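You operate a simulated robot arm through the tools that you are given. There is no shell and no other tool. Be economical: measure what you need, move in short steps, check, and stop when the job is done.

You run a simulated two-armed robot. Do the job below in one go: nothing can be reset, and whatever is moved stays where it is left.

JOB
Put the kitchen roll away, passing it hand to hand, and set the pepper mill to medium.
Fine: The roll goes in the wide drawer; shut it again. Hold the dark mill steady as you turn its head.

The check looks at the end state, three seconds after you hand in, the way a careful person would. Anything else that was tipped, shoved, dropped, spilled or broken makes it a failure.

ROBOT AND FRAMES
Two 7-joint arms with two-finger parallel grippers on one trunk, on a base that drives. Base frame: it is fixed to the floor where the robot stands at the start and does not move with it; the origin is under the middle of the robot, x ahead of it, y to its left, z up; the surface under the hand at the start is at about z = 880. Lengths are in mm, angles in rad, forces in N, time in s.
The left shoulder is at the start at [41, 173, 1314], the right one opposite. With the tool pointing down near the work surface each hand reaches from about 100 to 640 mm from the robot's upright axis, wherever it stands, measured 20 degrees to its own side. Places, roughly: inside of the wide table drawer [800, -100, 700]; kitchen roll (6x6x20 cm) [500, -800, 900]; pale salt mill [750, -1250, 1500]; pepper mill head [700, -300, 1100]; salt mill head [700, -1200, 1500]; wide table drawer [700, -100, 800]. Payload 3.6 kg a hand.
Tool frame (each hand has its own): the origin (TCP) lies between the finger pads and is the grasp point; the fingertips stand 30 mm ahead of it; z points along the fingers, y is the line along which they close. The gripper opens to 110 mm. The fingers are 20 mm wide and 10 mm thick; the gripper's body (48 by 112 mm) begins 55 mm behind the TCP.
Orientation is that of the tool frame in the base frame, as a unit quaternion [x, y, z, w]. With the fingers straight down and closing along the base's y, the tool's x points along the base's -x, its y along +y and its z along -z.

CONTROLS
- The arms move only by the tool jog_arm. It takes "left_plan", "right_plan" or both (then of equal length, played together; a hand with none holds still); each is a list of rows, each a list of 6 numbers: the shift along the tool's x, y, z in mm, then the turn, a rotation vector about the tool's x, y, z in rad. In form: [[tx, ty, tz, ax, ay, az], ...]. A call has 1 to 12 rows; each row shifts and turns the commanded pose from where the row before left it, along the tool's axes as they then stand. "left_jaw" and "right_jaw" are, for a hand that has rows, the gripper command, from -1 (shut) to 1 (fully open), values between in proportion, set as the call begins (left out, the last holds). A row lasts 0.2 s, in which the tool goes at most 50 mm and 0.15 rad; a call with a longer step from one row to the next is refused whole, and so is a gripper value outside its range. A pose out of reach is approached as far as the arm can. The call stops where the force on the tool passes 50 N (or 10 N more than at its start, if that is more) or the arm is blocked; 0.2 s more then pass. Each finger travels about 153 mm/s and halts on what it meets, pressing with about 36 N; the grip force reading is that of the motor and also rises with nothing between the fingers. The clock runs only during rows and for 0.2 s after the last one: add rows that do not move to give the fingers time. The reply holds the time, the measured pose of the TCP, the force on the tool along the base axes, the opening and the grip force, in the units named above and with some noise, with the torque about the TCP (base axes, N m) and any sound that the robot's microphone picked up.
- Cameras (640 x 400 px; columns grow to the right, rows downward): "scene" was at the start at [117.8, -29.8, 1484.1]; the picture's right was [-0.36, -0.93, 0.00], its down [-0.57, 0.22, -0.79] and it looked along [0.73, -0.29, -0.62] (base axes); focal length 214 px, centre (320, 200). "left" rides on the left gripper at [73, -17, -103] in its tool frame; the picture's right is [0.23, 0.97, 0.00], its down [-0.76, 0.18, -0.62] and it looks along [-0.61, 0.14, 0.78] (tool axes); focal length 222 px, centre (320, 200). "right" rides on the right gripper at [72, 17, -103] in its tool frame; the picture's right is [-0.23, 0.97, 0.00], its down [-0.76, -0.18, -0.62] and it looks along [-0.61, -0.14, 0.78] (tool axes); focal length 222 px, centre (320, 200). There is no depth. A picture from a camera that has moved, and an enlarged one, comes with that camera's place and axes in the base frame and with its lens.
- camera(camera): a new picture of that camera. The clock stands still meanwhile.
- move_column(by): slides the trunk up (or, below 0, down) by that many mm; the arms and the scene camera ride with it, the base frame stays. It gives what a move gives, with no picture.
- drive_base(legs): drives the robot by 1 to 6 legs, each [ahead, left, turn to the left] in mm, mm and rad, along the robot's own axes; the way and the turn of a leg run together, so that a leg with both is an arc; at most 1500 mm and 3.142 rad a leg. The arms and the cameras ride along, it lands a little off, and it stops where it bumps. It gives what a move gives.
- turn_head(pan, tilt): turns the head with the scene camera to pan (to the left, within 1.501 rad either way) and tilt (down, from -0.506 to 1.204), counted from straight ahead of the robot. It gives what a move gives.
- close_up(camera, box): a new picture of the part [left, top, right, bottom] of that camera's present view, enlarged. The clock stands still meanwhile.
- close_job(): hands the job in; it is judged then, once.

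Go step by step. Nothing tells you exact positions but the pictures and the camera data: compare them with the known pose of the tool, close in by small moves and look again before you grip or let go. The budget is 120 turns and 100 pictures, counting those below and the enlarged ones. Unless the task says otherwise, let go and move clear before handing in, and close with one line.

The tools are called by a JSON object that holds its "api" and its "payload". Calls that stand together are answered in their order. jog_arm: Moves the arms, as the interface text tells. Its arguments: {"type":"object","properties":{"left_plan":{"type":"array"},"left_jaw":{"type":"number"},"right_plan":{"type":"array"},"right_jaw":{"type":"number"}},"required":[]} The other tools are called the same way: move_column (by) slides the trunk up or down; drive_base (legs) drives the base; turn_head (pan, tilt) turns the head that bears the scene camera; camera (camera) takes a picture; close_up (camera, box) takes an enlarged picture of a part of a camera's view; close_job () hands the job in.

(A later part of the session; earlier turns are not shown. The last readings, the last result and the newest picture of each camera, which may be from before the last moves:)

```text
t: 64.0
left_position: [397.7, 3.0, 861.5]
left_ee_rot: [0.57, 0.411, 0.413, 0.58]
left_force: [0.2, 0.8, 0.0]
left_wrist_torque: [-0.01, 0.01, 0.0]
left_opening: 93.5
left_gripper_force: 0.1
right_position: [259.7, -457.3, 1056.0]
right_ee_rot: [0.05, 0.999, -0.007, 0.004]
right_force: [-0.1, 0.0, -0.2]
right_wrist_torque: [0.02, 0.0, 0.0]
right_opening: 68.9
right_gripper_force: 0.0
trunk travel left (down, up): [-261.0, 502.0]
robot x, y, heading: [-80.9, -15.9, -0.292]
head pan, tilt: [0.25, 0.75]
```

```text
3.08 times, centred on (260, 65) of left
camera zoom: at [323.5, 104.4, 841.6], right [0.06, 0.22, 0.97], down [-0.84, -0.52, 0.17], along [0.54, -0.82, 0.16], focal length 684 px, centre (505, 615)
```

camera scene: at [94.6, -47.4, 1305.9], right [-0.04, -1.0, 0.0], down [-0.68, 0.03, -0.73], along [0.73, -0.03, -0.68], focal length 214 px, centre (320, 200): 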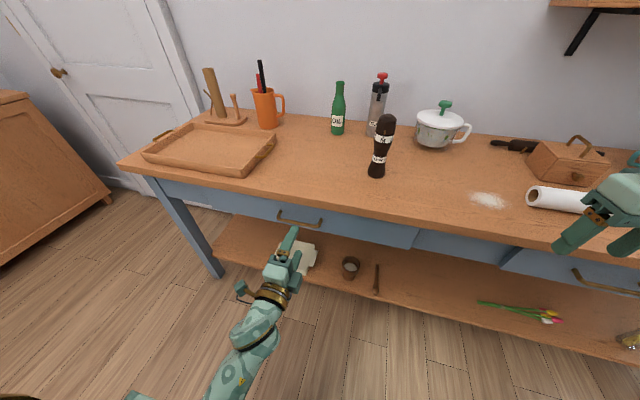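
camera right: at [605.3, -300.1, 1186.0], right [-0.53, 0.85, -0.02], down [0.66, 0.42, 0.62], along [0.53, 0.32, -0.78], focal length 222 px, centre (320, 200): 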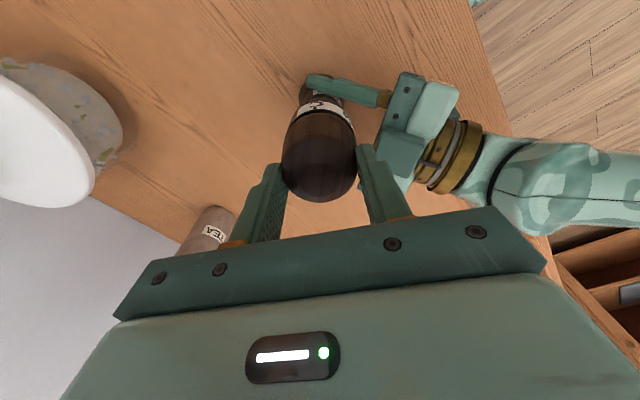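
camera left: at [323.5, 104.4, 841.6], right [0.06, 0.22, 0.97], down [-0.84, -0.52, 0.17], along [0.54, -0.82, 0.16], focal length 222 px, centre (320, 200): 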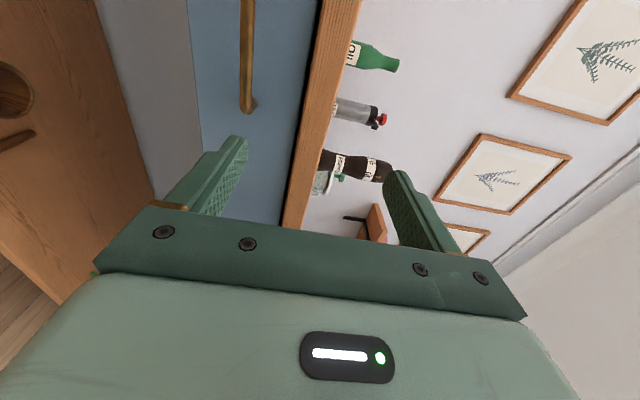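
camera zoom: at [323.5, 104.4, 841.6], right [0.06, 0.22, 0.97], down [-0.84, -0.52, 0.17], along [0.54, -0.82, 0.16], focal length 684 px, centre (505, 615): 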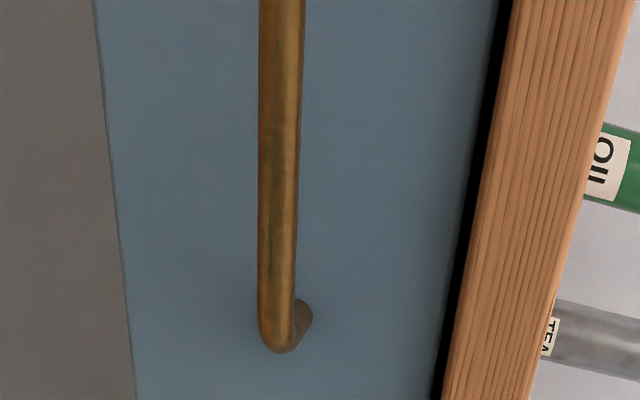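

The bar's centre is at [550, 4, 785], running parallel to the edge. I'll bring the left hand down in front of it and approach.

{"api": "jog_arm", "payload": {"left_plan": [[24.7, -39, 0, 0, 0, 0], [24.7, -39, 0, 0, 0, 0], [0, 0, 30, 0, 0, 0], [0, 0, 30, 0, 0, 0], [0, 0, 30, 0, 0, 0], [0, 0, 0, 0, 0, 0]], "left_jaw": 0}}

{"api": "camera", "payload": {"camera": "left"}}

{"api": "close_up", "payload": {"camera": "scene", "box": [230, 180, 390, 280]}}

```text
t: 65.4
left_position: [499.1, 28.8, 782.0]
left_ee_rot: [0.575, 0.405, 0.418, 0.575]
left_force: [0.0, -0.6, 0.0]
left_wrist_torque: [0.01, 0.0, 0.02]
left_opening: 55.0
left_gripper_force: 0.1
right_position: [259.6, -455.2, 1055.9]
right_ee_rot: [0.05, 0.999, -0.006, 0.005]
right_force: [-0.2, -0.8, -0.9]
right_wrist_torque: [0.02, 0.0, -0.03]
right_opening: 68.5
right_gripper_force: 0.0
trunk travel left (down, up): [-261.0, 502.0]
robot x, y, heading: [-78.0, -17.0, -0.291]
head pan, tilt: [0.25, 0.75]
```

```text
38 pictures are left
camera left: at [426.8, 131.0, 764.9], right [0.06, 0.21, 0.98], down [-0.84, -0.52, 0.16], along [0.54, -0.83, 0.14], focal length 222 px, centre (320, 200)
```

left: 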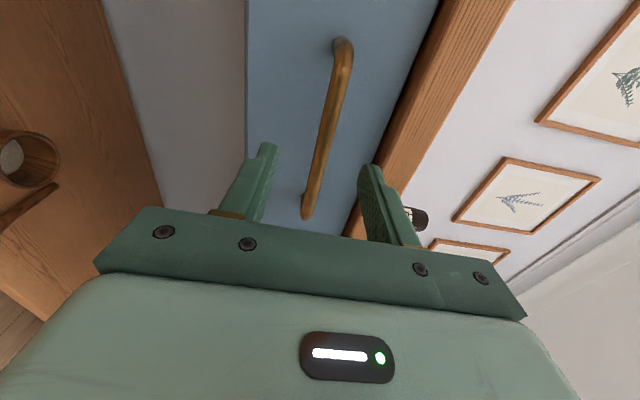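

```text
4.00 times, centred on (310, 230) of scene
camera zoom: at [94.3, -47.1, 1306.0], right [-0.04, -1.0, 0.0], down [-0.68, 0.03, -0.73], along [0.73, -0.03, -0.68], focal length 858 px, centre (360, 80)
```

zoom: 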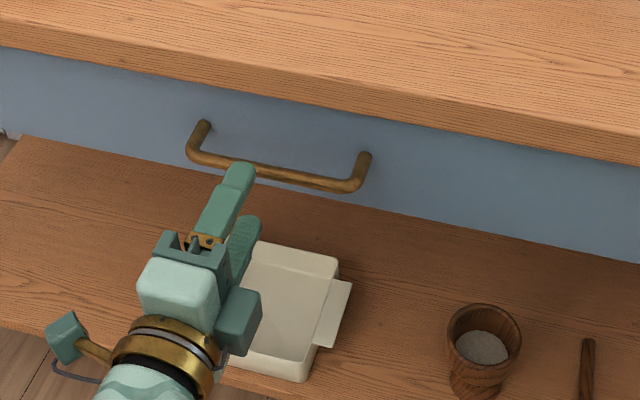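

The bar lies between the fingers. I'll advance 44 mm and close on it.

{"api": "jog_arm", "payload": {"left_plan": [[0, 0, 22, 0, 0, 0], [0, 0, 22, 0, 0, 0], [0, 0, 0, 0, 0, 0]]}}

{"api": "jog_arm", "payload": {"left_plan": [[0, 0, 0, 0, 0, 0], [0, 0, 0, 0, 0, 0], [0, 0, 0, 0, 0, 0]], "left_jaw": -1}}

{"api": "camera", "payload": {"camera": "left"}}

```text
t: 66.2
left_position: [540.8, 6.8, 788.5]
left_ee_rot: [0.567, 0.411, 0.416, 0.58]
left_force: [0.9, -0.1, -0.7]
left_wrist_torque: [0.03, -0.01, -0.01]
left_opening: 54.8
left_gripper_force: 0.0
right_position: [259.0, -456.4, 1055.9]
right_ee_rot: [0.05, 0.999, -0.006, 0.005]
right_force: [0.3, -0.3, 0.0]
right_wrist_torque: [0.03, -0.01, -0.01]
right_opening: 68.9
right_gripper_force: 0.0
trunk travel left (down, up): [-261.0, 502.0]
robot x, y, heading: [-82.8, -18.4, -0.296]
head pan, tilt: [0.25, 0.75]
```

```text
t: 67.0
left_position: [541.8, 5.7, 784.7]
left_ee_rot: [0.568, 0.411, 0.414, 0.58]
left_force: [2.5, -2.9, -12.0]
left_wrist_torque: [0.59, -0.13, 1.32]
left_opening: 12.0
left_gripper_force: 44.9
right_position: [260.4, -456.1, 1054.6]
right_ee_rot: [0.05, 0.999, -0.005, 0.004]
right_force: [0.9, 0.4, 0.5]
right_wrist_torque: [0.03, 0.01, -0.03]
right_opening: 68.7
right_gripper_force: 0.1
trunk travel left (down, up): [-261.0, 502.0]
robot x, y, heading: [-80.6, -22.4, -0.291]
head pan, tilt: [0.25, 0.75]
```

```text
36 pictures are left
camera left: at [468.1, 107.7, 765.8], right [0.06, 0.22, 0.97], down [-0.84, -0.52, 0.17], along [0.55, -0.82, 0.16], focal length 222 px, centre (320, 200)
```

left: 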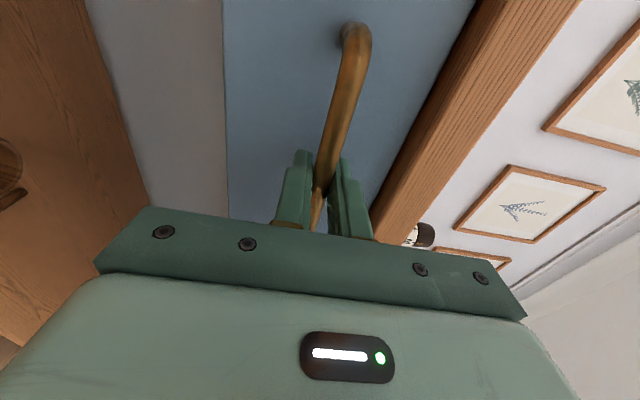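

Bar gripped (12 mm). Now I'll pull the drawer open by driving back, first 60 mm to see that it runs.

{"api": "drive_base", "payload": {"legs": [[-60, 0, 0]]}}

{"api": "drive_base", "payload": {"legs": [[-180, 0, 0]]}}

{"api": "camera", "payload": {"camera": "scene"}}

```text
t: 68.0
left_position: [483.5, 24.5, 784.9]
left_ee_rot: [0.569, 0.412, 0.414, 0.579]
left_force: [-0.8, 6.7, -13.1]
left_wrist_torque: [0.65, -0.05, -0.12]
left_opening: 11.6
left_gripper_force: 45.0
right_position: [203.0, -437.3, 1055.9]
right_ee_rot: [0.049, 0.999, -0.007, 0.004]
right_force: [0.1, -0.3, -1.0]
right_wrist_torque: [0.01, -0.02, 0.03]
right_opening: 68.7
right_gripper_force: 0.0
trunk travel left (down, up): [-261.0, 502.0]
robot x, y, heading: [-136.2, -2.0, -0.292]
head pan, tilt: [0.25, 0.75]
```

```text
t: 69.5
left_position: [312.8, 77.8, 784.4]
left_ee_rot: [0.569, 0.412, 0.414, 0.579]
left_force: [3.1, 14.3, -3.9]
left_wrist_torque: [0.56, -0.12, 0.62]
left_opening: 12.1
left_gripper_force: 45.1
right_position: [30.3, -385.0, 1054.1]
right_ee_rot: [0.049, 0.999, -0.007, 0.004]
right_force: [0.3, -0.4, 0.3]
right_wrist_torque: [-0.01, -0.02, 0.03]
right_opening: 68.9
right_gripper_force: 0.1
trunk travel left (down, up): [-261.0, 502.0]
robot x, y, heading: [-308.2, 53.8, -0.293]
head pan, tilt: [0.25, 0.75]
```

```text
35 pictures are left
camera scene: at [-134.2, 23.8, 1305.9], right [-0.04, -1.0, 0.0], down [-0.68, 0.03, -0.73], along [0.73, -0.03, -0.68], focal length 214 px, centre (320, 200)
```

scene: 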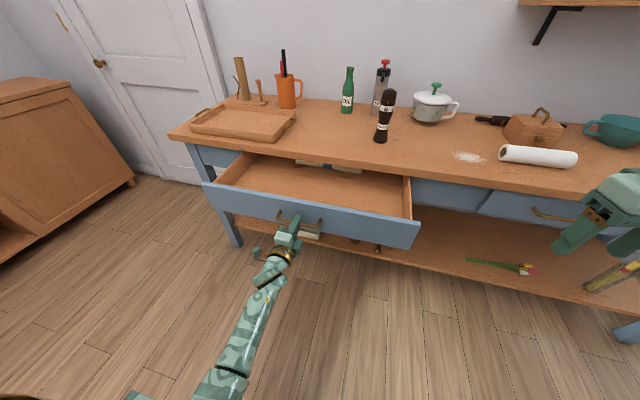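

The drawer is open about 240 mm, with free floor in it. I'll let go of the handle, back the left hand off, and raise the trunk.

{"api": "jog_arm", "payload": {"left_plan": [[0, 0, 0, 0, 0, 0], [0, 0, 0, 0, 0, 0], [0, 0, -30, 0, 0, 0], [0, 0, -30, 0, 0, 0], [0, 0, -40, 0, 0, 0]], "left_jaw": 0.2}}

{"api": "move_column", "payload": {"by": 200}}

{"api": "jog_arm", "payload": {"left_plan": [[0, 40, 0, 0, 0, 0], [0, 40, 0, 0, 0, 0], [0, 40, 0, 0, 0, 0]], "left_jaw": 1}}

{"api": "turn_head", "payload": {"pan": 0, "tilt": 0.9}}

{"api": "camera", "payload": {"camera": "scene"}}

```text
t: 70.7
left_position: [227.0, 119.5, 791.1]
left_ee_rot: [0.576, 0.39, 0.431, 0.575]
left_force: [-0.5, 0.1, -1.2]
left_wrist_torque: [0.0, 0.0, 0.0]
left_opening: 66.0
left_gripper_force: 0.0
right_position: [31.3, -384.9, 1055.5]
right_ee_rot: [0.048, 0.999, -0.007, 0.005]
right_force: [0.2, 0.7, 0.1]
right_wrist_torque: [0.02, 0.01, -0.01]
right_opening: 68.7
right_gripper_force: 0.0
trunk travel left (down, up): [-261.0, 502.0]
robot x, y, heading: [-313.1, 52.6, -0.294]
head pan, tilt: [0.25, 0.75]
```

```text
t: 72.9
left_position: [217.2, 116.4, 980.7]
left_ee_rot: [0.579, 0.402, 0.421, 0.571]
left_force: [0.5, -0.2, 0.1]
left_wrist_torque: [0.0, -0.02, -0.03]
left_opening: 66.1
left_gripper_force: 0.1
right_position: [30.2, -386.7, 1254.0]
right_ee_rot: [0.048, 0.999, -0.006, 0.004]
right_force: [-0.6, 0.4, 0.3]
right_wrist_torque: [-0.01, 0.01, -0.01]
right_opening: 68.6
right_gripper_force: 0.1
trunk travel left (down, up): [-461.0, 302.0]
robot x, y, heading: [-310.5, 51.1, -0.291]
head pan, tilt: [0.25, 0.75]
```

```text
t: 73.7
left_position: [215.3, 109.0, 1103.9]
left_ee_rot: [0.57, 0.412, 0.415, 0.577]
left_force: [-0.3, 0.0, 0.6]
left_wrist_torque: [0.01, -0.02, -0.02]
left_opening: 110.0
left_gripper_force: 0.0
right_position: [30.6, -386.9, 1255.5]
right_ee_rot: [0.05, 0.999, -0.007, 0.005]
right_force: [-0.1, -0.7, 0.2]
right_wrist_torque: [-0.01, 0.02, 0.01]
right_opening: 68.8
right_gripper_force: 0.0
trunk travel left (down, up): [-461.0, 302.0]
robot x, y, heading: [-310.4, 51.6, -0.293]
head pan, tilt: [0.25, 0.75]
```

```text
t: 74.5
left_position: [216.6, 109.9, 1103.4]
left_ee_rot: [0.569, 0.412, 0.416, 0.578]
left_force: [0.2, 0.0, 0.3]
left_wrist_torque: [0.0, 0.01, -0.01]
left_opening: 110.2
left_gripper_force: 0.0
right_position: [29.8, -386.8, 1256.0]
right_ee_rot: [0.049, 0.999, -0.006, 0.004]
right_force: [-0.3, 0.2, -0.1]
right_wrist_torque: [0.03, 0.02, 0.01]
right_opening: 68.7
right_gripper_force: 0.1
trunk travel left (down, up): [-461.0, 302.0]
robot x, y, heading: [-310.0, 53.1, -0.293]
head pan, tilt: [0.0, 0.901]
```

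```text
34 pictures are left
camera scene: at [-208.7, 23.2, 1496.9], right [-0.29, -0.96, 0.0], down [-0.75, 0.23, -0.62], along [0.59, -0.18, -0.78], focal length 214 px, centre (320, 200)
```

scene: 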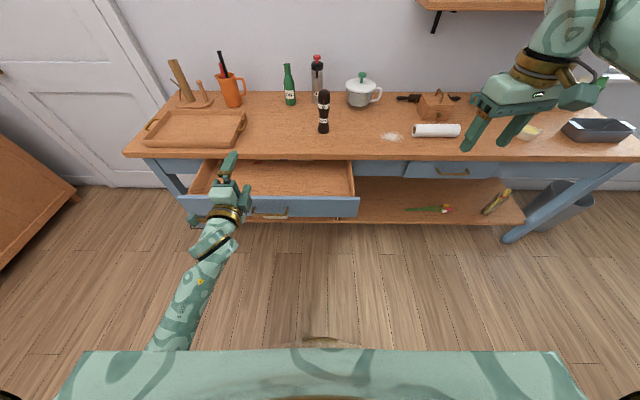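

The way is clear. I'll drive right past the drawer and then forward to the roll.

{"api": "drive_base", "payload": {"legs": [[0, -480, 0], [420, 0, 0]]}}

{"api": "camera", "payload": {"camera": "scene"}}

{"api": "camera", "payload": {"camera": "right"}}

```text
t: 79.5
left_position: [489.5, -476.5, 1102.9]
left_ee_rot: [0.573, 0.407, 0.41, 0.581]
left_force: [0.1, -0.3, -0.2]
left_wrist_torque: [0.02, 0.03, 0.01]
left_opening: 109.9
left_gripper_force: 0.1
right_position: [296.6, -968.6, 1254.6]
right_ee_rot: [0.058, 0.998, -0.005, 0.005]
right_force: [-0.1, -0.2, -0.4]
right_wrist_torque: [0.04, 0.01, 0.03]
right_opening: 68.8
right_gripper_force: 0.1
trunk travel left (down, up): [-461.0, 302.0]
robot x, y, heading: [-38.7, -528.6, -0.311]
head pan, tilt: [0.0, 0.901]
```

```text
33 pictures are left
camera scene: at [63.8, -555.3, 1496.8], right [-0.3, -0.95, 0.0], down [-0.75, 0.24, -0.62], along [0.59, -0.19, -0.78], focal length 214 px, centre (320, 200)
```

scene: 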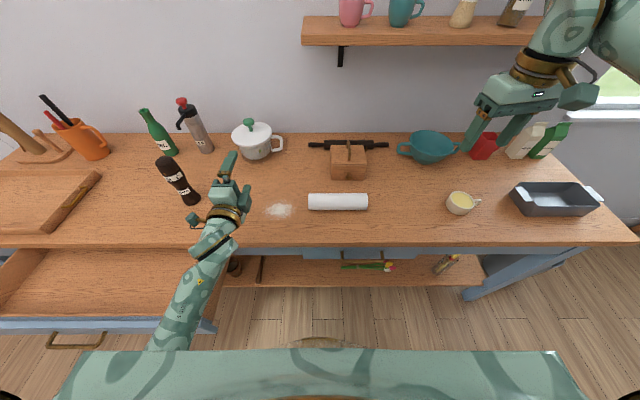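

```text
32 pictures are left
camera right: at [225.2, -943.1, 1357.9], right [0.34, 0.94, -0.01], down [0.73, -0.26, 0.63], along [0.59, -0.22, -0.77], focal length 222 px, centre (320, 200)
```

right: 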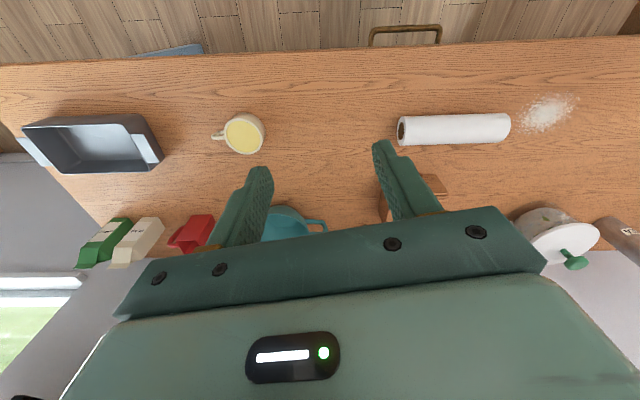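

The roll's centre is at [479,-755,910], about 208 mm long and square to me. I'll edge forward 40 mm, then bring the right hand over its right half, turned to close across it.

{"api": "drive_base", "payload": {"legs": [[40, 0, 0]]}}

{"api": "jog_arm", "payload": {"right_plan": [[-17.8, 32.3, 23.3, 0, 0, 0], [-17.8, 32.3, 23.3, 0, 0, 0], [-17.8, 32.3, 23.3, 0, 0, 0], [-17.8, 32.3, 23.3, 0, 0, 0], [-17.8, 32.3, 23.3, 0, 0, 0], [-17.8, 32.3, 23.3, 0, 0, 0], [0, 0, 0, 0, 0, -0.138], [0, 0, 0, 0, 0, -0.138], [0, 0, 0, 0, 0, -0.138], [0, 0, 0, 0, 0, -0.138], [0, 0, 0, 0, 0, -0.138], [0, 0, 0, 0, 0, -0.138]], "right_jaw": 0.8}}

{"api": "jog_arm", "payload": {"right_plan": [[0, 0, 0, 0, 0, -0.138], [0, 0, 0, 0, 0, -0.138], [0, 0, 0, 0, 0, -0.138], [0, 0, 0, 0, 0, -0.138], [0, 0, 0, 0, 0, 0]]}}

{"api": "camera", "payload": {"camera": "right"}}

{"api": "camera", "payload": {"camera": "scene"}}

```text
t: 80.3
left_position: [527.8, -489.8, 1103.7]
left_ee_rot: [0.573, 0.407, 0.41, 0.581]
left_force: [0.3, -0.5, -0.2]
left_wrist_torque: [0.01, 0.01, 0.02]
left_opening: 110.0
left_gripper_force: 0.1
right_position: [333.8, -980.5, 1255.6]
right_ee_rot: [0.057, 0.998, -0.007, 0.004]
right_force: [0.8, -0.5, -0.1]
right_wrist_torque: [-0.03, 0.06, -0.02]
right_opening: 68.7
right_gripper_force: 0.1
trunk travel left (down, up): [-461.0, 302.0]
robot x, y, heading: [1.2, -537.2, -0.31]
head pan, tilt: [0.0, 0.901]
```

```text
t: 83.0
left_position: [528.1, -488.9, 1103.5]
left_ee_rot: [0.573, 0.406, 0.411, 0.582]
left_force: [0.7, 0.0, 0.2]
left_wrist_torque: [-0.01, -0.02, 0.03]
left_opening: 109.7
left_gripper_force: 0.1
right_position: [464.2, -803.2, 1115.5]
right_ee_rot: [-0.35, 0.937, -0.007, 0.001]
right_force: [0.8, 0.3, -0.4]
right_wrist_torque: [0.05, -0.01, 0.04]
right_opening: 99.0
right_gripper_force: 0.1
trunk travel left (down, up): [-461.0, 302.0]
robot x, y, heading: [2.5, -535.8, -0.305]
head pan, tilt: [0.0, 0.901]
```

```text
t: 84.2
left_position: [527.4, -488.4, 1103.5]
left_ee_rot: [0.572, 0.407, 0.41, 0.582]
left_force: [-0.2, 0.5, -0.2]
left_wrist_torque: [0.01, -0.01, 0.02]
left_opening: 109.8
left_gripper_force: 0.0
right_position: [463.2, -803.0, 1115.0]
right_ee_rot: [-0.593, 0.805, -0.008, 0.0]
right_force: [-0.3, -0.1, 0.8]
right_wrist_torque: [0.01, 0.0, -0.02]
right_opening: 99.0
right_gripper_force: 0.0
trunk travel left (down, up): [-461.0, 302.0]
robot x, y, heading: [0.3, -536.3, -0.312]
head pan, tilt: [0.0, 0.901]
```

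```text
31 pictures are left
camera right: at [424.3, -866.1, 1218.4], right [-0.86, 0.51, -0.01], down [0.39, 0.68, 0.62], along [0.32, 0.53, -0.79], focal length 222 px, centre (320, 200)
```

right: 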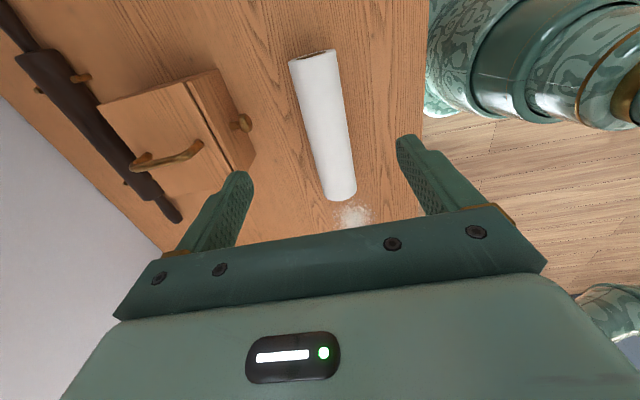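

```text
30 pictures are left
camera scene: at [101.4, -567.2, 1496.9], right [-0.3, -0.95, 0.0], down [-0.75, 0.24, -0.62], along [0.59, -0.19, -0.78], focal length 214 px, centre (320, 200)
```

scene: 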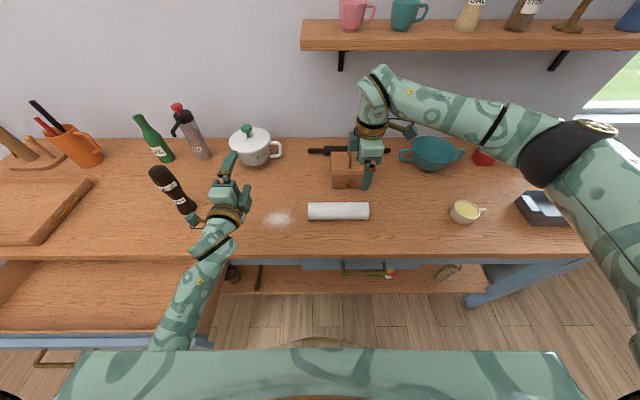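

The right hand is centred across the roll with axes parallel. I'll descend to z 917 and grip.

{"api": "jog_arm", "payload": {"right_plan": [[0, 0.5, 40, 0, 0, 0], [0, 0.5, 40, 0, 0, 0], [0, 0.5, 40, 0, 0, 0], [0, 0.5, 40, 0, 0, 0], [0, 0, 37, 0, 0, 0], [0, 0, 0, 0, 0, 0]]}}

{"api": "camera", "payload": {"camera": "right"}}

```text
t: 85.5
left_position: [527.3, -489.3, 1103.8]
left_ee_rot: [0.572, 0.407, 0.411, 0.582]
left_force: [-0.2, -0.1, 0.8]
left_wrist_torque: [-0.03, 0.01, 0.02]
left_opening: 110.0
left_gripper_force: 0.1
right_position: [462.6, -804.1, 915.8]
right_ee_rot: [-0.592, 0.806, -0.008, 0.0]
right_force: [-0.6, -0.8, 0.8]
right_wrist_torque: [0.05, -0.04, -0.02]
right_opening: 98.8
right_gripper_force: 0.1
trunk travel left (down, up): [-461.0, 302.0]
robot x, y, heading: [1.8, -536.8, -0.304]
head pan, tilt: [0.0, 0.901]
```

```text
29 pictures are left
camera right: at [423.7, -866.7, 1020.4], right [-0.86, 0.51, -0.01], down [0.39, 0.68, 0.62], along [0.32, 0.53, -0.79], focal length 222 px, centre (320, 200)
```

right: 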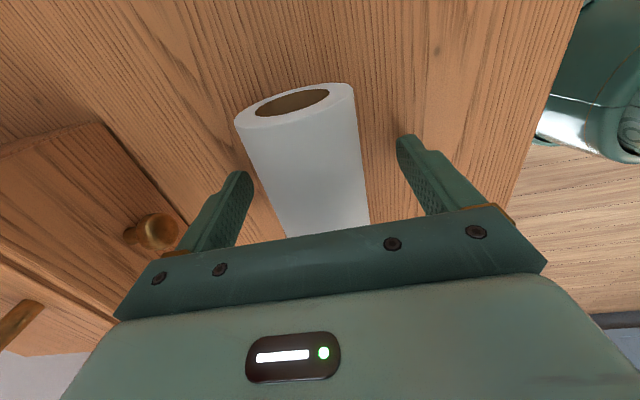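

The roll is about 5 mm towards one finger, so I'll recentre, grip and lift.

{"api": "jog_arm", "payload": {"right_plan": [[0, -5, 0, 0, 0, 0], [0, 0, 0, 0, 0, 0]]}}

{"api": "jog_arm", "payload": {"right_plan": [[0, 0, 0, 0, 0, 0], [0, 0, 0, 0, 0, 0], [0, 0, 0, 0, 0, 0]], "right_jaw": -1}}

{"api": "jog_arm", "payload": {"right_plan": [[0, 0, -20, 0, 0, 0], [0, 0, -30, 0, 0, 0], [0, 0, -40, 0, 0, 0], [0, 0, -40, 0, 0, 0], [0, 0, 0, 0, 0, 0]]}}

{"api": "camera", "payload": {"camera": "scene"}}

```text
t: 86.2
left_position: [527.9, -489.5, 1103.7]
left_ee_rot: [0.573, 0.406, 0.411, 0.582]
left_force: [0.6, -0.8, 0.5]
left_wrist_torque: [-0.01, 0.01, -0.04]
left_opening: 110.1
left_gripper_force: 0.2
right_position: [467.2, -806.0, 918.2]
right_ee_rot: [-0.591, 0.806, -0.007, -0.001]
right_force: [-0.8, -0.6, 0.5]
right_wrist_torque: [0.02, 0.0, 0.03]
right_opening: 99.1
right_gripper_force: 0.1
trunk travel left (down, up): [-461.0, 302.0]
robot x, y, heading: [-1.2, -535.9, -0.31]
head pan, tilt: [0.0, 0.901]
```

```text
t: 87.0
left_position: [526.7, -488.3, 1102.2]
left_ee_rot: [0.572, 0.406, 0.411, 0.582]
left_force: [-0.4, -0.2, -1.0]
left_wrist_torque: [-0.01, -0.03, 0.0]
left_opening: 110.0
left_gripper_force: 0.1
right_position: [468.6, -806.3, 916.2]
right_ee_rot: [-0.591, 0.806, -0.008, -0.001]
right_force: [0.4, -0.5, 0.1]
right_wrist_torque: [0.01, -0.01, 0.03]
right_opening: 57.0
right_gripper_force: 36.1
trunk travel left (down, up): [-461.0, 302.0]
robot x, y, heading: [1.3, -537.1, -0.31]
head pan, tilt: [0.0, 0.901]
```

```text
t: 88.2
left_position: [526.9, -489.3, 1102.1]
left_ee_rot: [0.573, 0.407, 0.41, 0.581]
left_force: [0.5, 0.9, 0.3]
left_wrist_torque: [0.0, -0.02, 0.05]
left_opening: 110.2
left_gripper_force: 0.0
right_position: [465.6, -803.6, 1047.0]
right_ee_rot: [-0.591, 0.806, -0.009, 0.0]
right_force: [0.0, 0.0, -1.1]
right_wrist_torque: [-0.03, 0.02, 0.02]
right_opening: 56.7
right_gripper_force: 35.9
trunk travel left (down, up): [-461.0, 302.0]
robot x, y, heading: [-0.1, -535.4, -0.31]
head pan, tilt: [0.0, 0.901]
```

```text
28 pictures are left
camera scene: at [101.7, -567.3, 1496.8], right [-0.3, -0.95, 0.0], down [-0.75, 0.24, -0.62], along [0.59, -0.19, -0.78], focal length 214 px, centre (320, 200)
```

scene: 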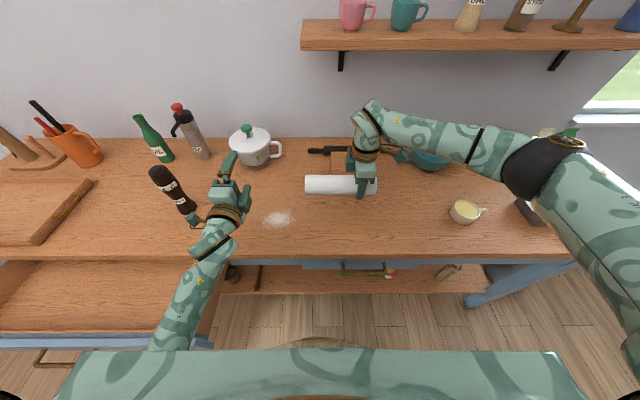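

The roll is lifted, held level at z≈1041. I'll bring the left hand to that height and slide it sideways over the roll's free left end, one finger above and one below.

{"api": "jog_arm", "payload": {"left_plan": [[0, -30.5, 16, 0, 0, 0], [0, -30.5, 16, 0, 0, 0], [-40, 0, 0, 0, 0, 0], [-40, 0, 0, 0, 0, 0], [-40, 0, 0, 0, 0, 0], [0, 0, 0, 0, 0, 0]]}}

{"api": "camera", "payload": {"camera": "left"}}

{"api": "camera", "payload": {"camera": "scene"}}

```text
t: 89.3
left_position: [542.1, -531.8, 1018.1]
left_ee_rot: [0.624, 0.326, 0.473, 0.53]
left_force: [0.2, -0.9, 0.0]
left_wrist_torque: [-0.01, 0.05, 0.0]
left_opening: 110.1
left_gripper_force: 0.0
right_position: [465.8, -803.1, 1046.4]
right_ee_rot: [-0.592, 0.806, -0.008, 0.0]
right_force: [0.3, -0.7, -0.5]
right_wrist_torque: [-0.04, 0.0, -0.01]
right_opening: 56.8
right_gripper_force: 35.5
trunk travel left (down, up): [-461.0, 302.0]
robot x, y, heading: [1.5, -538.2, -0.312]
head pan, tilt: [0.0, 0.901]
stopped in row 5 (left hand): the arm was blocked; the commanded pose is now the measured one
```

```text
27 pictures are left
camera left: at [474.0, -425.5, 1017.7], right [-0.01, -0.01, 1.0], down [-0.86, -0.51, -0.02], along [0.51, -0.86, 0.0], focal length 222 px, centre (320, 200)
```

left: 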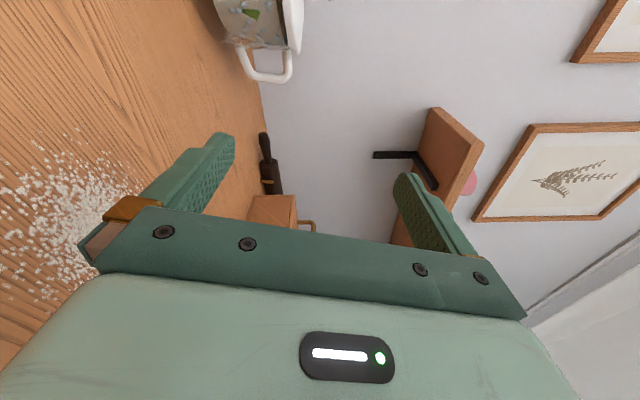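

```text
26 pictures are left
camera scene: at [101.3, -567.1, 1496.9], right [-0.3, -0.95, 0.0], down [-0.75, 0.24, -0.62], along [0.59, -0.19, -0.78], focal length 214 px, centre (320, 200)
```

scene: 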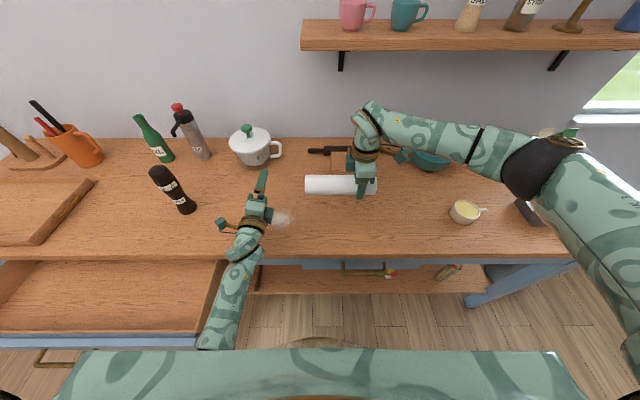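

The low left elbow blocks again. I'll switch to the posture that worked on the mill: left hand coming from the left, tool pointing right and pitched down, gripping the roll's left end.

{"api": "jog_arm", "payload": {"left_plan": [[28, 30, 0, 0, 0, 0], [28, 30, 0, 0, 0, 0], [28, 30, 0, 0, 0, 0], [28, 30, 0, 0, 0, 0], [28, 30, 0, 0, 0, 0], [0, 0, 0, 0, 0, -0.14], [0, 0, 0, 0, 0, -0.14], [0, 0, 0, 0, 0, -0.14], [0, 0, 0, 0, 0, -0.14], [0, 0, 0, 0, 0, -0.14], [0, 0, 0, 0, 0, -0.14], [0, 0, 0, 0, 0, -0.14]]}}

{"api": "jog_arm", "payload": {"left_plan": [[0, 0, 0, 0, 0, -0.14], [0, 0, 0, 0, 0, -0.14], [0, 0, 0, 0, 0, -0.14], [0, 0, 0, 0, 0, -0.14], [0, 0, 0, 0, 0, -0.14], [0, 0, 0, 0, 0, -0.14], [0, 0, 0, 0, 0.14, 0], [0, 0, 0, 0, 0.14, 0], [0, 0, 0, 0, 0.14, 0], [0, 0, 0, 0, 0, 0]]}}

```text
t: 91.9
left_position: [576.5, -439.4, 1197.4]
left_ee_rot: [0.396, 0.583, 0.166, 0.69]
left_force: [0.8, 0.4, 0.2]
left_wrist_torque: [-0.01, -0.01, 0.01]
left_opening: 110.1
left_gripper_force: 0.1
right_position: [465.6, -804.0, 1047.6]
right_ee_rot: [-0.591, 0.806, -0.008, -0.001]
right_force: [0.3, -0.2, 0.0]
right_wrist_torque: [-0.02, 0.0, 0.0]
right_opening: 56.8
right_gripper_force: 36.1
trunk travel left (down, up): [-461.0, 302.0]
robot x, y, heading: [1.8, -536.0, -0.304]
head pan, tilt: [0.0, 0.901]
```

```text
t: 94.1
left_position: [576.2, -440.2, 1198.4]
left_ee_rot: [0.148, 0.823, -0.101, 0.538]
left_force: [-0.5, -0.6, 0.0]
left_wrist_torque: [0.01, -0.01, -0.01]
left_opening: 109.9
left_gripper_force: 0.1
right_position: [466.1, -802.5, 1047.4]
right_ee_rot: [-0.591, 0.806, -0.008, -0.002]
right_force: [0.2, 0.4, -1.0]
right_wrist_torque: [-0.02, 0.01, 0.0]
right_opening: 56.6
right_gripper_force: 35.9
trunk travel left (down, up): [-461.0, 302.0]
robot x, y, heading: [2.4, -539.4, -0.309]
head pan, tilt: [0.0, 0.901]
```

No blocks. Now I'll yaw the left hand to point right along the roll and pitch it further down.

{"api": "jog_arm", "payload": {"left_plan": [[0, 0, 0, 0.1254, 0.001, 0.0546], [0, 0, 0, 0.1254, 0.001, 0.0546], [0, 0, 0, 0.1254, 0.001, 0.0546], [0, 0, 0, 0.1254, 0.001, 0.0546], [0, 0, 0, 0.1254, 0.001, 0.0546], [0, 0, 0, 0.1254, 0.001, 0.0546], [0, 0, 0, 0.1254, 0.001, 0.0546], [0, 0, 0, 0.1254, 0.001, 0.0546], [0, 0, 0, 0.1254, 0.001, 0.0546], [0, 0, 0, 0.1254, 0.001, 0.0546], [0, 0, 0, 0.1254, 0.001, 0.0546], [0, 0, 0, 0, 0.14, 0]]}}

{"api": "jog_arm", "payload": {"left_plan": [[0, 0, 0, 0, 0.14, 0], [0, 0, 0, 0, 0, 0]]}}

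{"api": "camera", "payload": {"camera": "scene"}}

{"api": "camera", "payload": {"camera": "left"}}

```text
t: 96.7
left_position: [576.1, -438.9, 1197.9]
left_ee_rot: [0.701, 0.522, -0.393, 0.287]
left_force: [-0.5, 0.4, 0.6]
left_wrist_torque: [0.03, -0.06, 0.03]
left_opening: 109.9
left_gripper_force: 0.0
right_position: [467.2, -803.2, 1047.1]
right_ee_rot: [-0.591, 0.807, -0.008, -0.001]
right_force: [0.2, 0.4, -0.1]
right_wrist_torque: [-0.01, -0.01, -0.01]
right_opening: 56.5
right_gripper_force: 36.2
trunk travel left (down, up): [-461.0, 302.0]
robot x, y, heading: [0.2, -535.3, -0.303]
head pan, tilt: [0.0, 0.901]
```

```text
t: 97.3
left_position: [577.0, -438.5, 1197.2]
left_ee_rot: [0.725, 0.541, -0.344, 0.25]
left_force: [0.0, 0.5, -0.3]
left_wrist_torque: [0.02, -0.02, 0.0]
left_opening: 109.8
left_gripper_force: 0.0
right_position: [466.4, -802.1, 1047.1]
right_ee_rot: [-0.591, 0.806, -0.008, 0.0]
right_force: [-0.2, 0.4, -0.5]
right_wrist_torque: [-0.02, 0.0, 0.0]
right_opening: 56.5
right_gripper_force: 35.8
trunk travel left (down, up): [-461.0, 302.0]
robot x, y, heading: [-1.1, -537.7, -0.308]
head pan, tilt: [0.0, 0.901]
```

```text
25 pictures are left
camera scene: at [101.8, -566.7, 1496.9], right [-0.3, -0.95, 0.0], down [-0.75, 0.24, -0.62], along [0.59, -0.19, -0.78], focal length 214 px, centre (320, 200)
```

scene: 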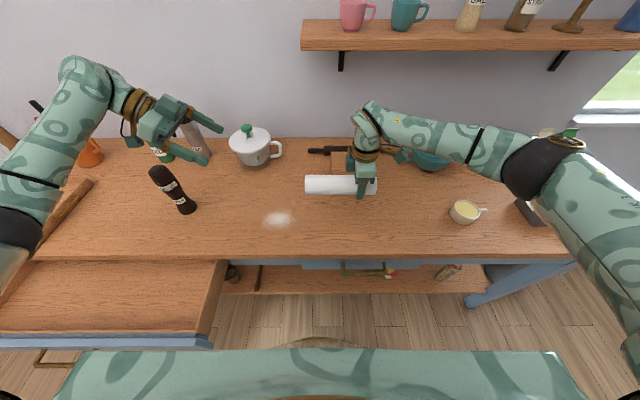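

```text
24 pictures are left
camera left: at [598.2, -313.1, 1206.7], right [0.97, -0.14, -0.18], down [0.18, -0.06, 0.98], along [-0.15, -0.99, -0.03], focal length 222 px, centre (320, 200)
```

left: 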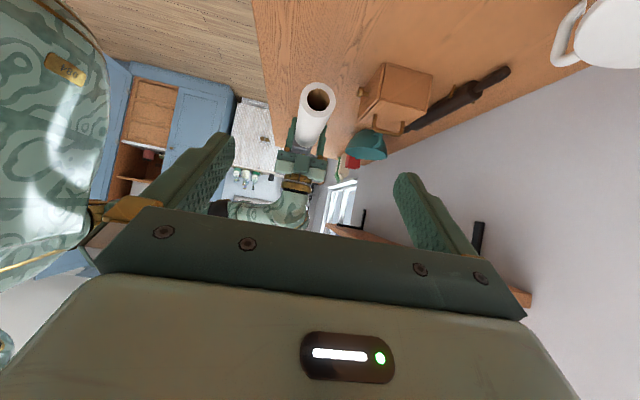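

The left hand now points along the roll, and its camera sees the roll's open end straight ahead. I'll approach most of the way and check.

{"api": "jog_arm", "payload": {"left_plan": [[-11, 0.2, 42, 0, 0, 0], [-11, 0.2, 42, 0, 0, 0], [-11, 0.2, 42, 0, 0, 0], [-11, 0.2, 42, 0, 0, 0], [-11, 0.2, 42, 0, 0, 0], [0, 0, 0, 0, 0, 0]]}}

{"api": "camera", "payload": {"camera": "left"}}

{"api": "camera", "payload": {"camera": "scene"}}

```text
t: 98.7
left_position: [520.1, -629.1, 1104.6]
left_ee_rot: [0.725, 0.541, -0.344, 0.251]
left_force: [0.2, 0.6, -0.3]
left_wrist_torque: [-0.04, -0.02, -0.02]
left_opening: 109.9
left_gripper_force: 0.0
right_position: [466.6, -803.6, 1047.0]
right_ee_rot: [-0.592, 0.806, -0.008, -0.001]
right_force: [0.5, 0.8, -0.5]
right_wrist_torque: [-0.03, 0.02, 0.02]
right_opening: 56.7
right_gripper_force: 35.8
trunk travel left (down, up): [-461.0, 302.0]
robot x, y, heading: [-0.7, -539.6, -0.306]
head pan, tilt: [0.0, 0.901]
```

```text
23 pictures are left
camera left: at [541.9, -502.6, 1113.8], right [0.97, -0.14, -0.18], down [0.18, -0.06, 0.98], along [-0.15, -0.99, -0.03], focal length 222 px, centre (320, 200)
```

left: 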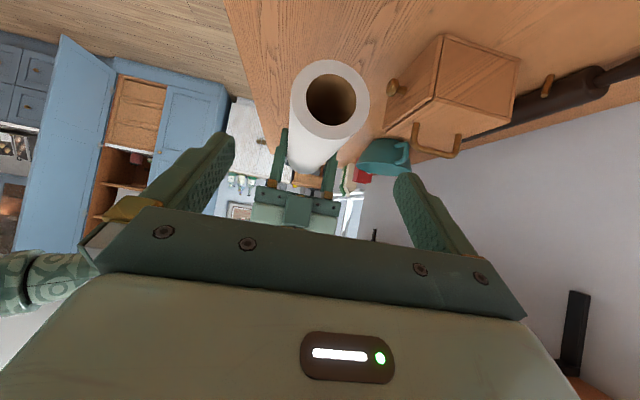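

```text
22 pictures are left
camera scene: at [101.6, -566.4, 1496.9], right [-0.3, -0.95, 0.0], down [-0.75, 0.24, -0.62], along [0.59, -0.19, -0.78], focal length 214 px, centre (320, 200)
```

scene: 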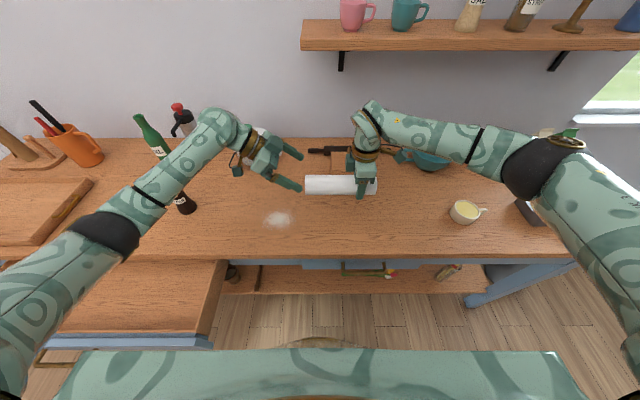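

The roll end is centred between the left fingers. I'll go in the last 90 mm.

{"api": "jog_arm", "payload": {"left_plan": [[1.2, 0.5, 30, 0, 0, 0], [1.1, 0.5, 30, 0, 0, 0], [1.1, 0.5, 29, 0, 0, 0], [0, 0, 0, 0, 0, 0]]}}

{"api": "camera", "payload": {"camera": "left"}}

{"api": "close_up", "payload": {"camera": "scene", "box": [220, 90, 420, 230]}}

```text
t: 99.7
left_position: [502.8, -693.5, 1046.5]
left_ee_rot: [0.725, 0.541, -0.344, 0.251]
left_force: [-0.6, 0.4, 0.7]
left_wrist_torque: [-0.01, -0.02, 0.01]
left_opening: 109.9
left_gripper_force: 0.1
right_position: [466.4, -801.7, 1045.7]
right_ee_rot: [-0.592, 0.806, -0.007, 0.0]
right_force: [0.6, 0.2, -0.2]
right_wrist_torque: [-0.04, 0.02, 0.03]
right_opening: 56.6
right_gripper_force: 35.9
trunk travel left (down, up): [-461.0, 302.0]
robot x, y, heading: [-0.6, -537.6, -0.31]
head pan, tilt: [0.0, 0.901]
```

```text
21 pictures are left
camera left: at [524.0, -567.9, 1055.9], right [0.97, -0.14, -0.18], down [0.18, -0.06, 0.98], along [-0.15, -0.99, -0.03], focal length 222 px, centre (320, 200)
```

left: 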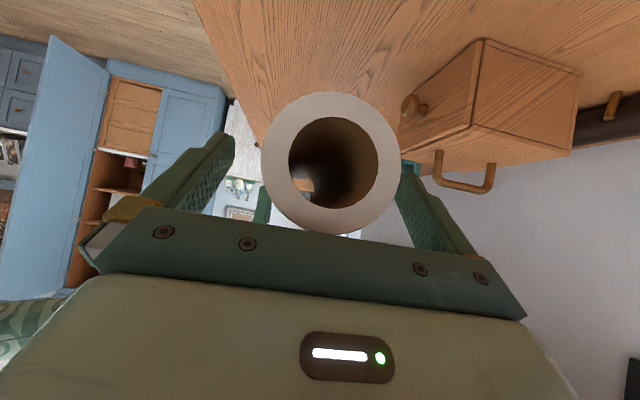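

```text
2.86 times, centred on (320, 160) of scene
camera zoom: at [101.6, -566.7, 1496.9], right [-0.3, -0.95, 0.0], down [-0.75, 0.24, -0.62], along [0.59, -0.19, -0.78], focal length 613 px, centre (320, 314)
```

zoom: 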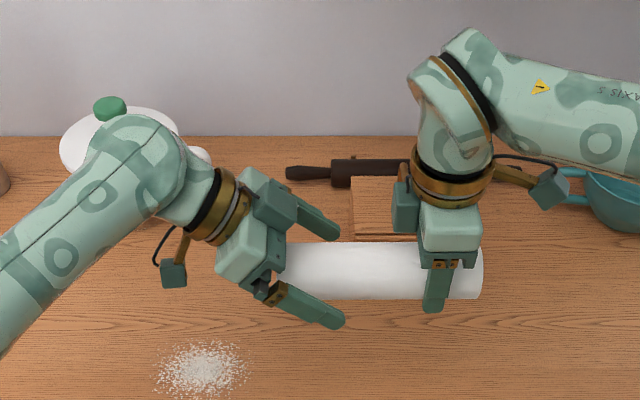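

Centred. I'll close the left hand on the roll while the right still holds it.

{"api": "jog_arm", "payload": {"left_plan": [[0, 0, 0, 0, 0, 0], [0, 0, 0, 0, 0, 0], [0, 0, 0, 0, 0, 0]], "left_jaw": -1}}

{"api": "jog_arm", "payload": {"right_plan": [[0, 0, 0, 0, 0, 0], [0, 0, 0, 0, 0, 0], [0, 0, 0, 0, 0, 0], [0, 0, -40, 0, 0, 0], [0, 0, -40, 0, 0, 0], [0, 0, -40, 0, 0, 0], [0, 0, -40, 0, 0, 0]], "right_jaw": 1}}

{"api": "camera", "payload": {"camera": "scene"}}

```text
t: 100.5
left_position: [501.7, -693.9, 1046.2]
left_ee_rot: [0.726, 0.541, -0.344, 0.251]
left_force: [-13.4, 5.2, 3.9]
left_wrist_torque: [-0.29, 0.25, -1.02]
left_opening: 57.0
left_gripper_force: 35.8
right_position: [465.5, -804.2, 1047.0]
right_ee_rot: [-0.59, 0.807, -0.008, 0.0]
right_force: [13.3, -4.2, -3.7]
right_wrist_torque: [-0.17, -0.11, -0.69]
right_opening: 56.7
right_gripper_force: 35.6
trunk travel left (down, up): [-461.0, 302.0]
robot x, y, heading: [-4.2, -536.0, -0.309]
head pan, tilt: [0.0, 0.901]
```

```text
t: 102.1
left_position: [501.8, -693.3, 1046.6]
left_ee_rot: [0.726, 0.541, -0.344, 0.251]
left_force: [-0.6, 0.0, 1.0]
left_wrist_torque: [0.02, 0.0, 0.04]
left_opening: 56.7
left_gripper_force: 35.9
right_position: [462.7, -801.8, 1205.7]
right_ee_rot: [-0.591, 0.807, -0.007, 0.0]
right_force: [0.8, -0.8, 0.8]
right_wrist_torque: [0.01, -0.01, -0.01]
right_opening: 110.1
right_gripper_force: 0.0
trunk travel left (down, up): [-461.0, 302.0]
robot x, y, heading: [-0.4, -535.5, -0.313]
head pan, tilt: [0.0, 0.901]
```

```text
19 pictures are left
camera scene: at [101.0, -566.9, 1496.9], right [-0.3, -0.95, 0.0], down [-0.75, 0.24, -0.62], along [0.59, -0.19, -0.78], focal length 214 px, centre (320, 200)
```

scene: 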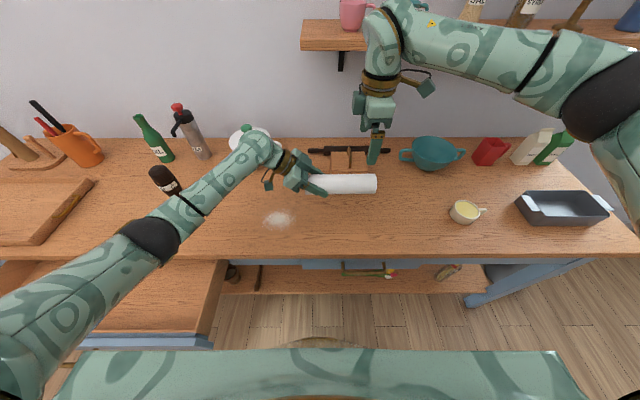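

The roll is now in the left hand alone. I'll raise it, move the right hand aside, then drive back and left to stand before the open drawer.

{"api": "jog_arm", "payload": {"left_plan": [[-20, 0, -17, 0, 0, 0], [-20, 0, -17, 0, 0, 0], [-20, 0, -17, 0, 0, 0], [0, 0, 0, 0, 0, 0]], "right_plan": [[40, 0, 0, 0, 0, 0], [40, 0, 0, 0, 0, 0], [40, 0, 0, 0, 0, 0], [40, 0, 0, 0, 0, 0]]}}

{"api": "drive_base", "payload": {"legs": [[-290, 0, 0.01], [0, 565, 0]]}}

{"api": "turn_head", "payload": {"pan": 0, "tilt": 1.1}}

{"api": "camera", "payload": {"camera": "scene"}}

```text
t: 103.1
left_position: [502.0, -692.7, 1123.8]
left_ee_rot: [0.725, 0.542, -0.344, 0.25]
left_force: [-0.1, 0.0, -0.4]
left_wrist_torque: [0.03, 0.01, -0.02]
left_opening: 56.8
left_gripper_force: 35.9
right_position: [416.4, -953.1, 1209.0]
right_ee_rot: [-0.592, 0.806, -0.007, 0.001]
right_force: [-1.1, 0.2, -0.5]
right_wrist_torque: [-0.04, 0.0, 0.02]
right_opening: 110.1
right_gripper_force: 0.1
trunk travel left (down, up): [-461.0, 302.0]
robot x, y, heading: [-1.0, -538.0, -0.313]
head pan, tilt: [0.0, 0.901]
```

```text
t: 107.9
left_position: [396.5, -61.6, 1124.3]
left_ee_rot: [0.721, 0.547, -0.342, 0.253]
left_force: [0.6, -0.6, 0.0]
left_wrist_torque: [0.02, -0.02, 0.02]
left_opening: 56.9
left_gripper_force: 36.3
right_position: [315.4, -323.2, 1208.7]
right_ee_rot: [-0.598, 0.802, -0.009, 0.0]
right_force: [0.3, 0.5, 0.3]
right_wrist_torque: [0.01, -0.01, 0.01]
right_opening: 109.8
right_gripper_force: 0.0
trunk travel left (down, up): [-461.0, 302.0]
robot x, y, heading: [-109.5, 88.5, -0.295]
head pan, tilt: [0.0, 0.901]
```

```text
t: 108.7
left_position: [396.9, -62.2, 1123.0]
left_ee_rot: [0.721, 0.548, -0.341, 0.253]
left_force: [0.6, 0.3, -1.2]
left_wrist_torque: [0.04, -0.02, 0.0]
left_opening: 57.1
left_gripper_force: 35.6
right_position: [315.7, -323.4, 1208.4]
right_ee_rot: [-0.598, 0.802, -0.008, 0.0]
right_force: [-0.9, 0.0, 0.2]
right_wrist_torque: [0.04, 0.03, 0.01]
right_opening: 109.8
right_gripper_force: 0.0
trunk travel left (down, up): [-461.0, 302.0]
robot x, y, heading: [-107.9, 82.0, -0.293]
head pan, tilt: [0.0, 1.1]
```

```text
18 pictures are left
camera scene: at [-19.2, 59.7, 1483.1], right [-0.29, -0.96, 0.0], down [-0.85, 0.26, -0.45], along [0.43, -0.13, -0.89], focal length 214 px, centre (320, 200)
```

scene: 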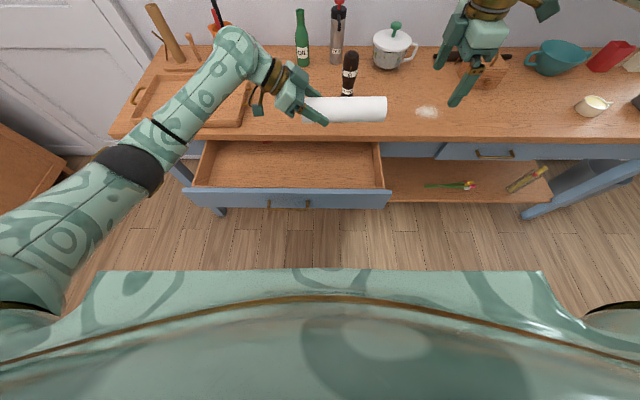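

The roll hangs right above the open drawer. I'll lower the trunk 240 mm and then look for the drawer floor.

{"api": "move_column", "payload": {"by": -240}}

{"api": "camera", "payload": {"camera": "scene"}}

{"api": "camera", "payload": {"camera": "left"}}

```text
t: 111.2
left_position: [396.2, -61.9, 884.2]
left_ee_rot: [0.721, 0.547, -0.341, 0.254]
left_force: [0.1, 0.6, -1.2]
left_wrist_torque: [0.05, -0.05, 0.01]
left_opening: 57.3
left_gripper_force: 36.5
right_position: [315.1, -322.3, 969.5]
right_ee_rot: [-0.598, 0.801, -0.01, 0.001]
right_force: [0.1, 0.6, 0.8]
right_wrist_torque: [0.0, 0.01, -0.01]
right_opening: 110.0
right_gripper_force: 0.0
trunk travel left (down, up): [-221.0, 542.0]
robot x, y, heading: [-109.3, 85.2, -0.287]
head pan, tilt: [0.0, 1.1]
```

```text
17 pictures are left
camera scene: at [62.7, 35.1, 1239.0], right [-0.29, -0.96, 0.0], down [-0.85, 0.26, -0.45], along [0.43, -0.13, -0.89], focal length 214 px, centre (320, 200)
```

scene: 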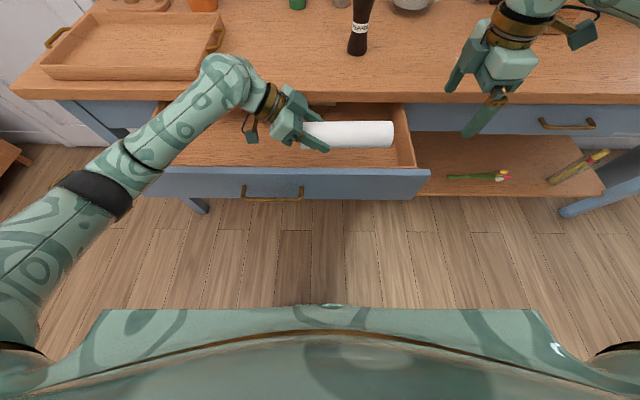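

```text
16 pictures are left
camera left: at [415.1, 64.1, 893.9], right [0.98, -0.13, -0.18], down [0.18, -0.06, 0.98], along [-0.13, -0.99, -0.03], focal length 222 px, centre (320, 200)
```

left: 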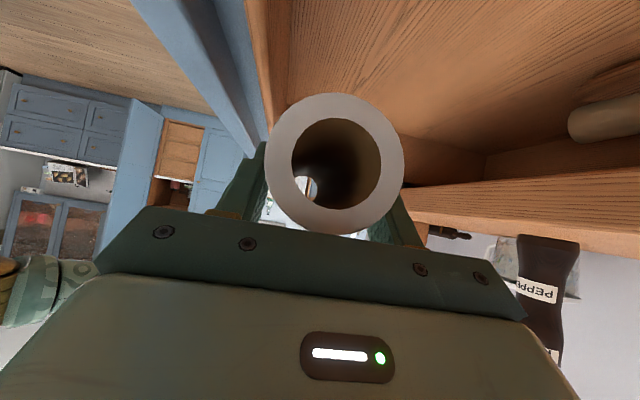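

The drawer floor looks to be near z 715 and its front inner wall near 350 out from my start. I'll shift the roll 34 mm deeper and lower it most of the way.

{"api": "jog_arm", "payload": {"left_plan": [[0, 34, 0, 0, 0, 0], [23, 0, 19, 0, 0, 0], [23, 0, 19, 0, 0, 0], [23, 0, 19, 0, 0, 0], [0, 0, 0, 0, 0, 0]]}}

{"api": "camera", "payload": {"camera": "left"}}

{"api": "close_up", "payload": {"camera": "scene", "box": [140, 60, 450, 210]}}

```text
t: 112.4
left_position: [427.5, -69.9, 794.0]
left_ee_rot: [0.72, 0.548, -0.341, 0.254]
left_force: [-0.7, -0.7, -0.4]
left_wrist_torque: [0.05, -0.03, 0.02]
left_opening: 57.1
left_gripper_force: 36.7
right_position: [314.8, -323.0, 967.7]
right_ee_rot: [-0.597, 0.802, -0.008, 0.0]
right_force: [0.4, 0.0, -0.1]
right_wrist_torque: [0.05, 0.06, -0.03]
right_opening: 109.9
right_gripper_force: 0.0
trunk travel left (down, up): [-221.0, 542.0]
robot x, y, heading: [-110.4, 85.5, -0.295]
head pan, tilt: [0.0, 1.1]
```

```text
15 pictures are left
camera left: at [446.6, 55.2, 804.2], right [0.97, -0.13, -0.18], down [0.18, -0.06, 0.98], along [-0.13, -0.99, -0.03], focal length 222 px, centre (320, 200)
```

left: 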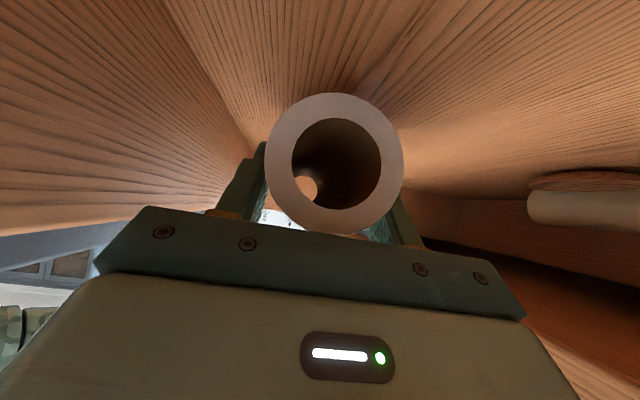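

```text
2.06 times, centred on (295, 135) of scene
camera zoom: at [63.1, 34.9, 1238.8], right [-0.29, -0.96, 0.0], down [-0.85, 0.26, -0.45], along [0.43, -0.13, -0.89], focal length 443 px, centre (372, 334)
```

zoom: 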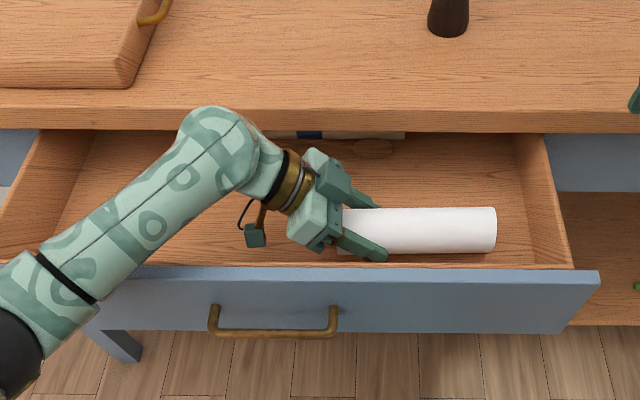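

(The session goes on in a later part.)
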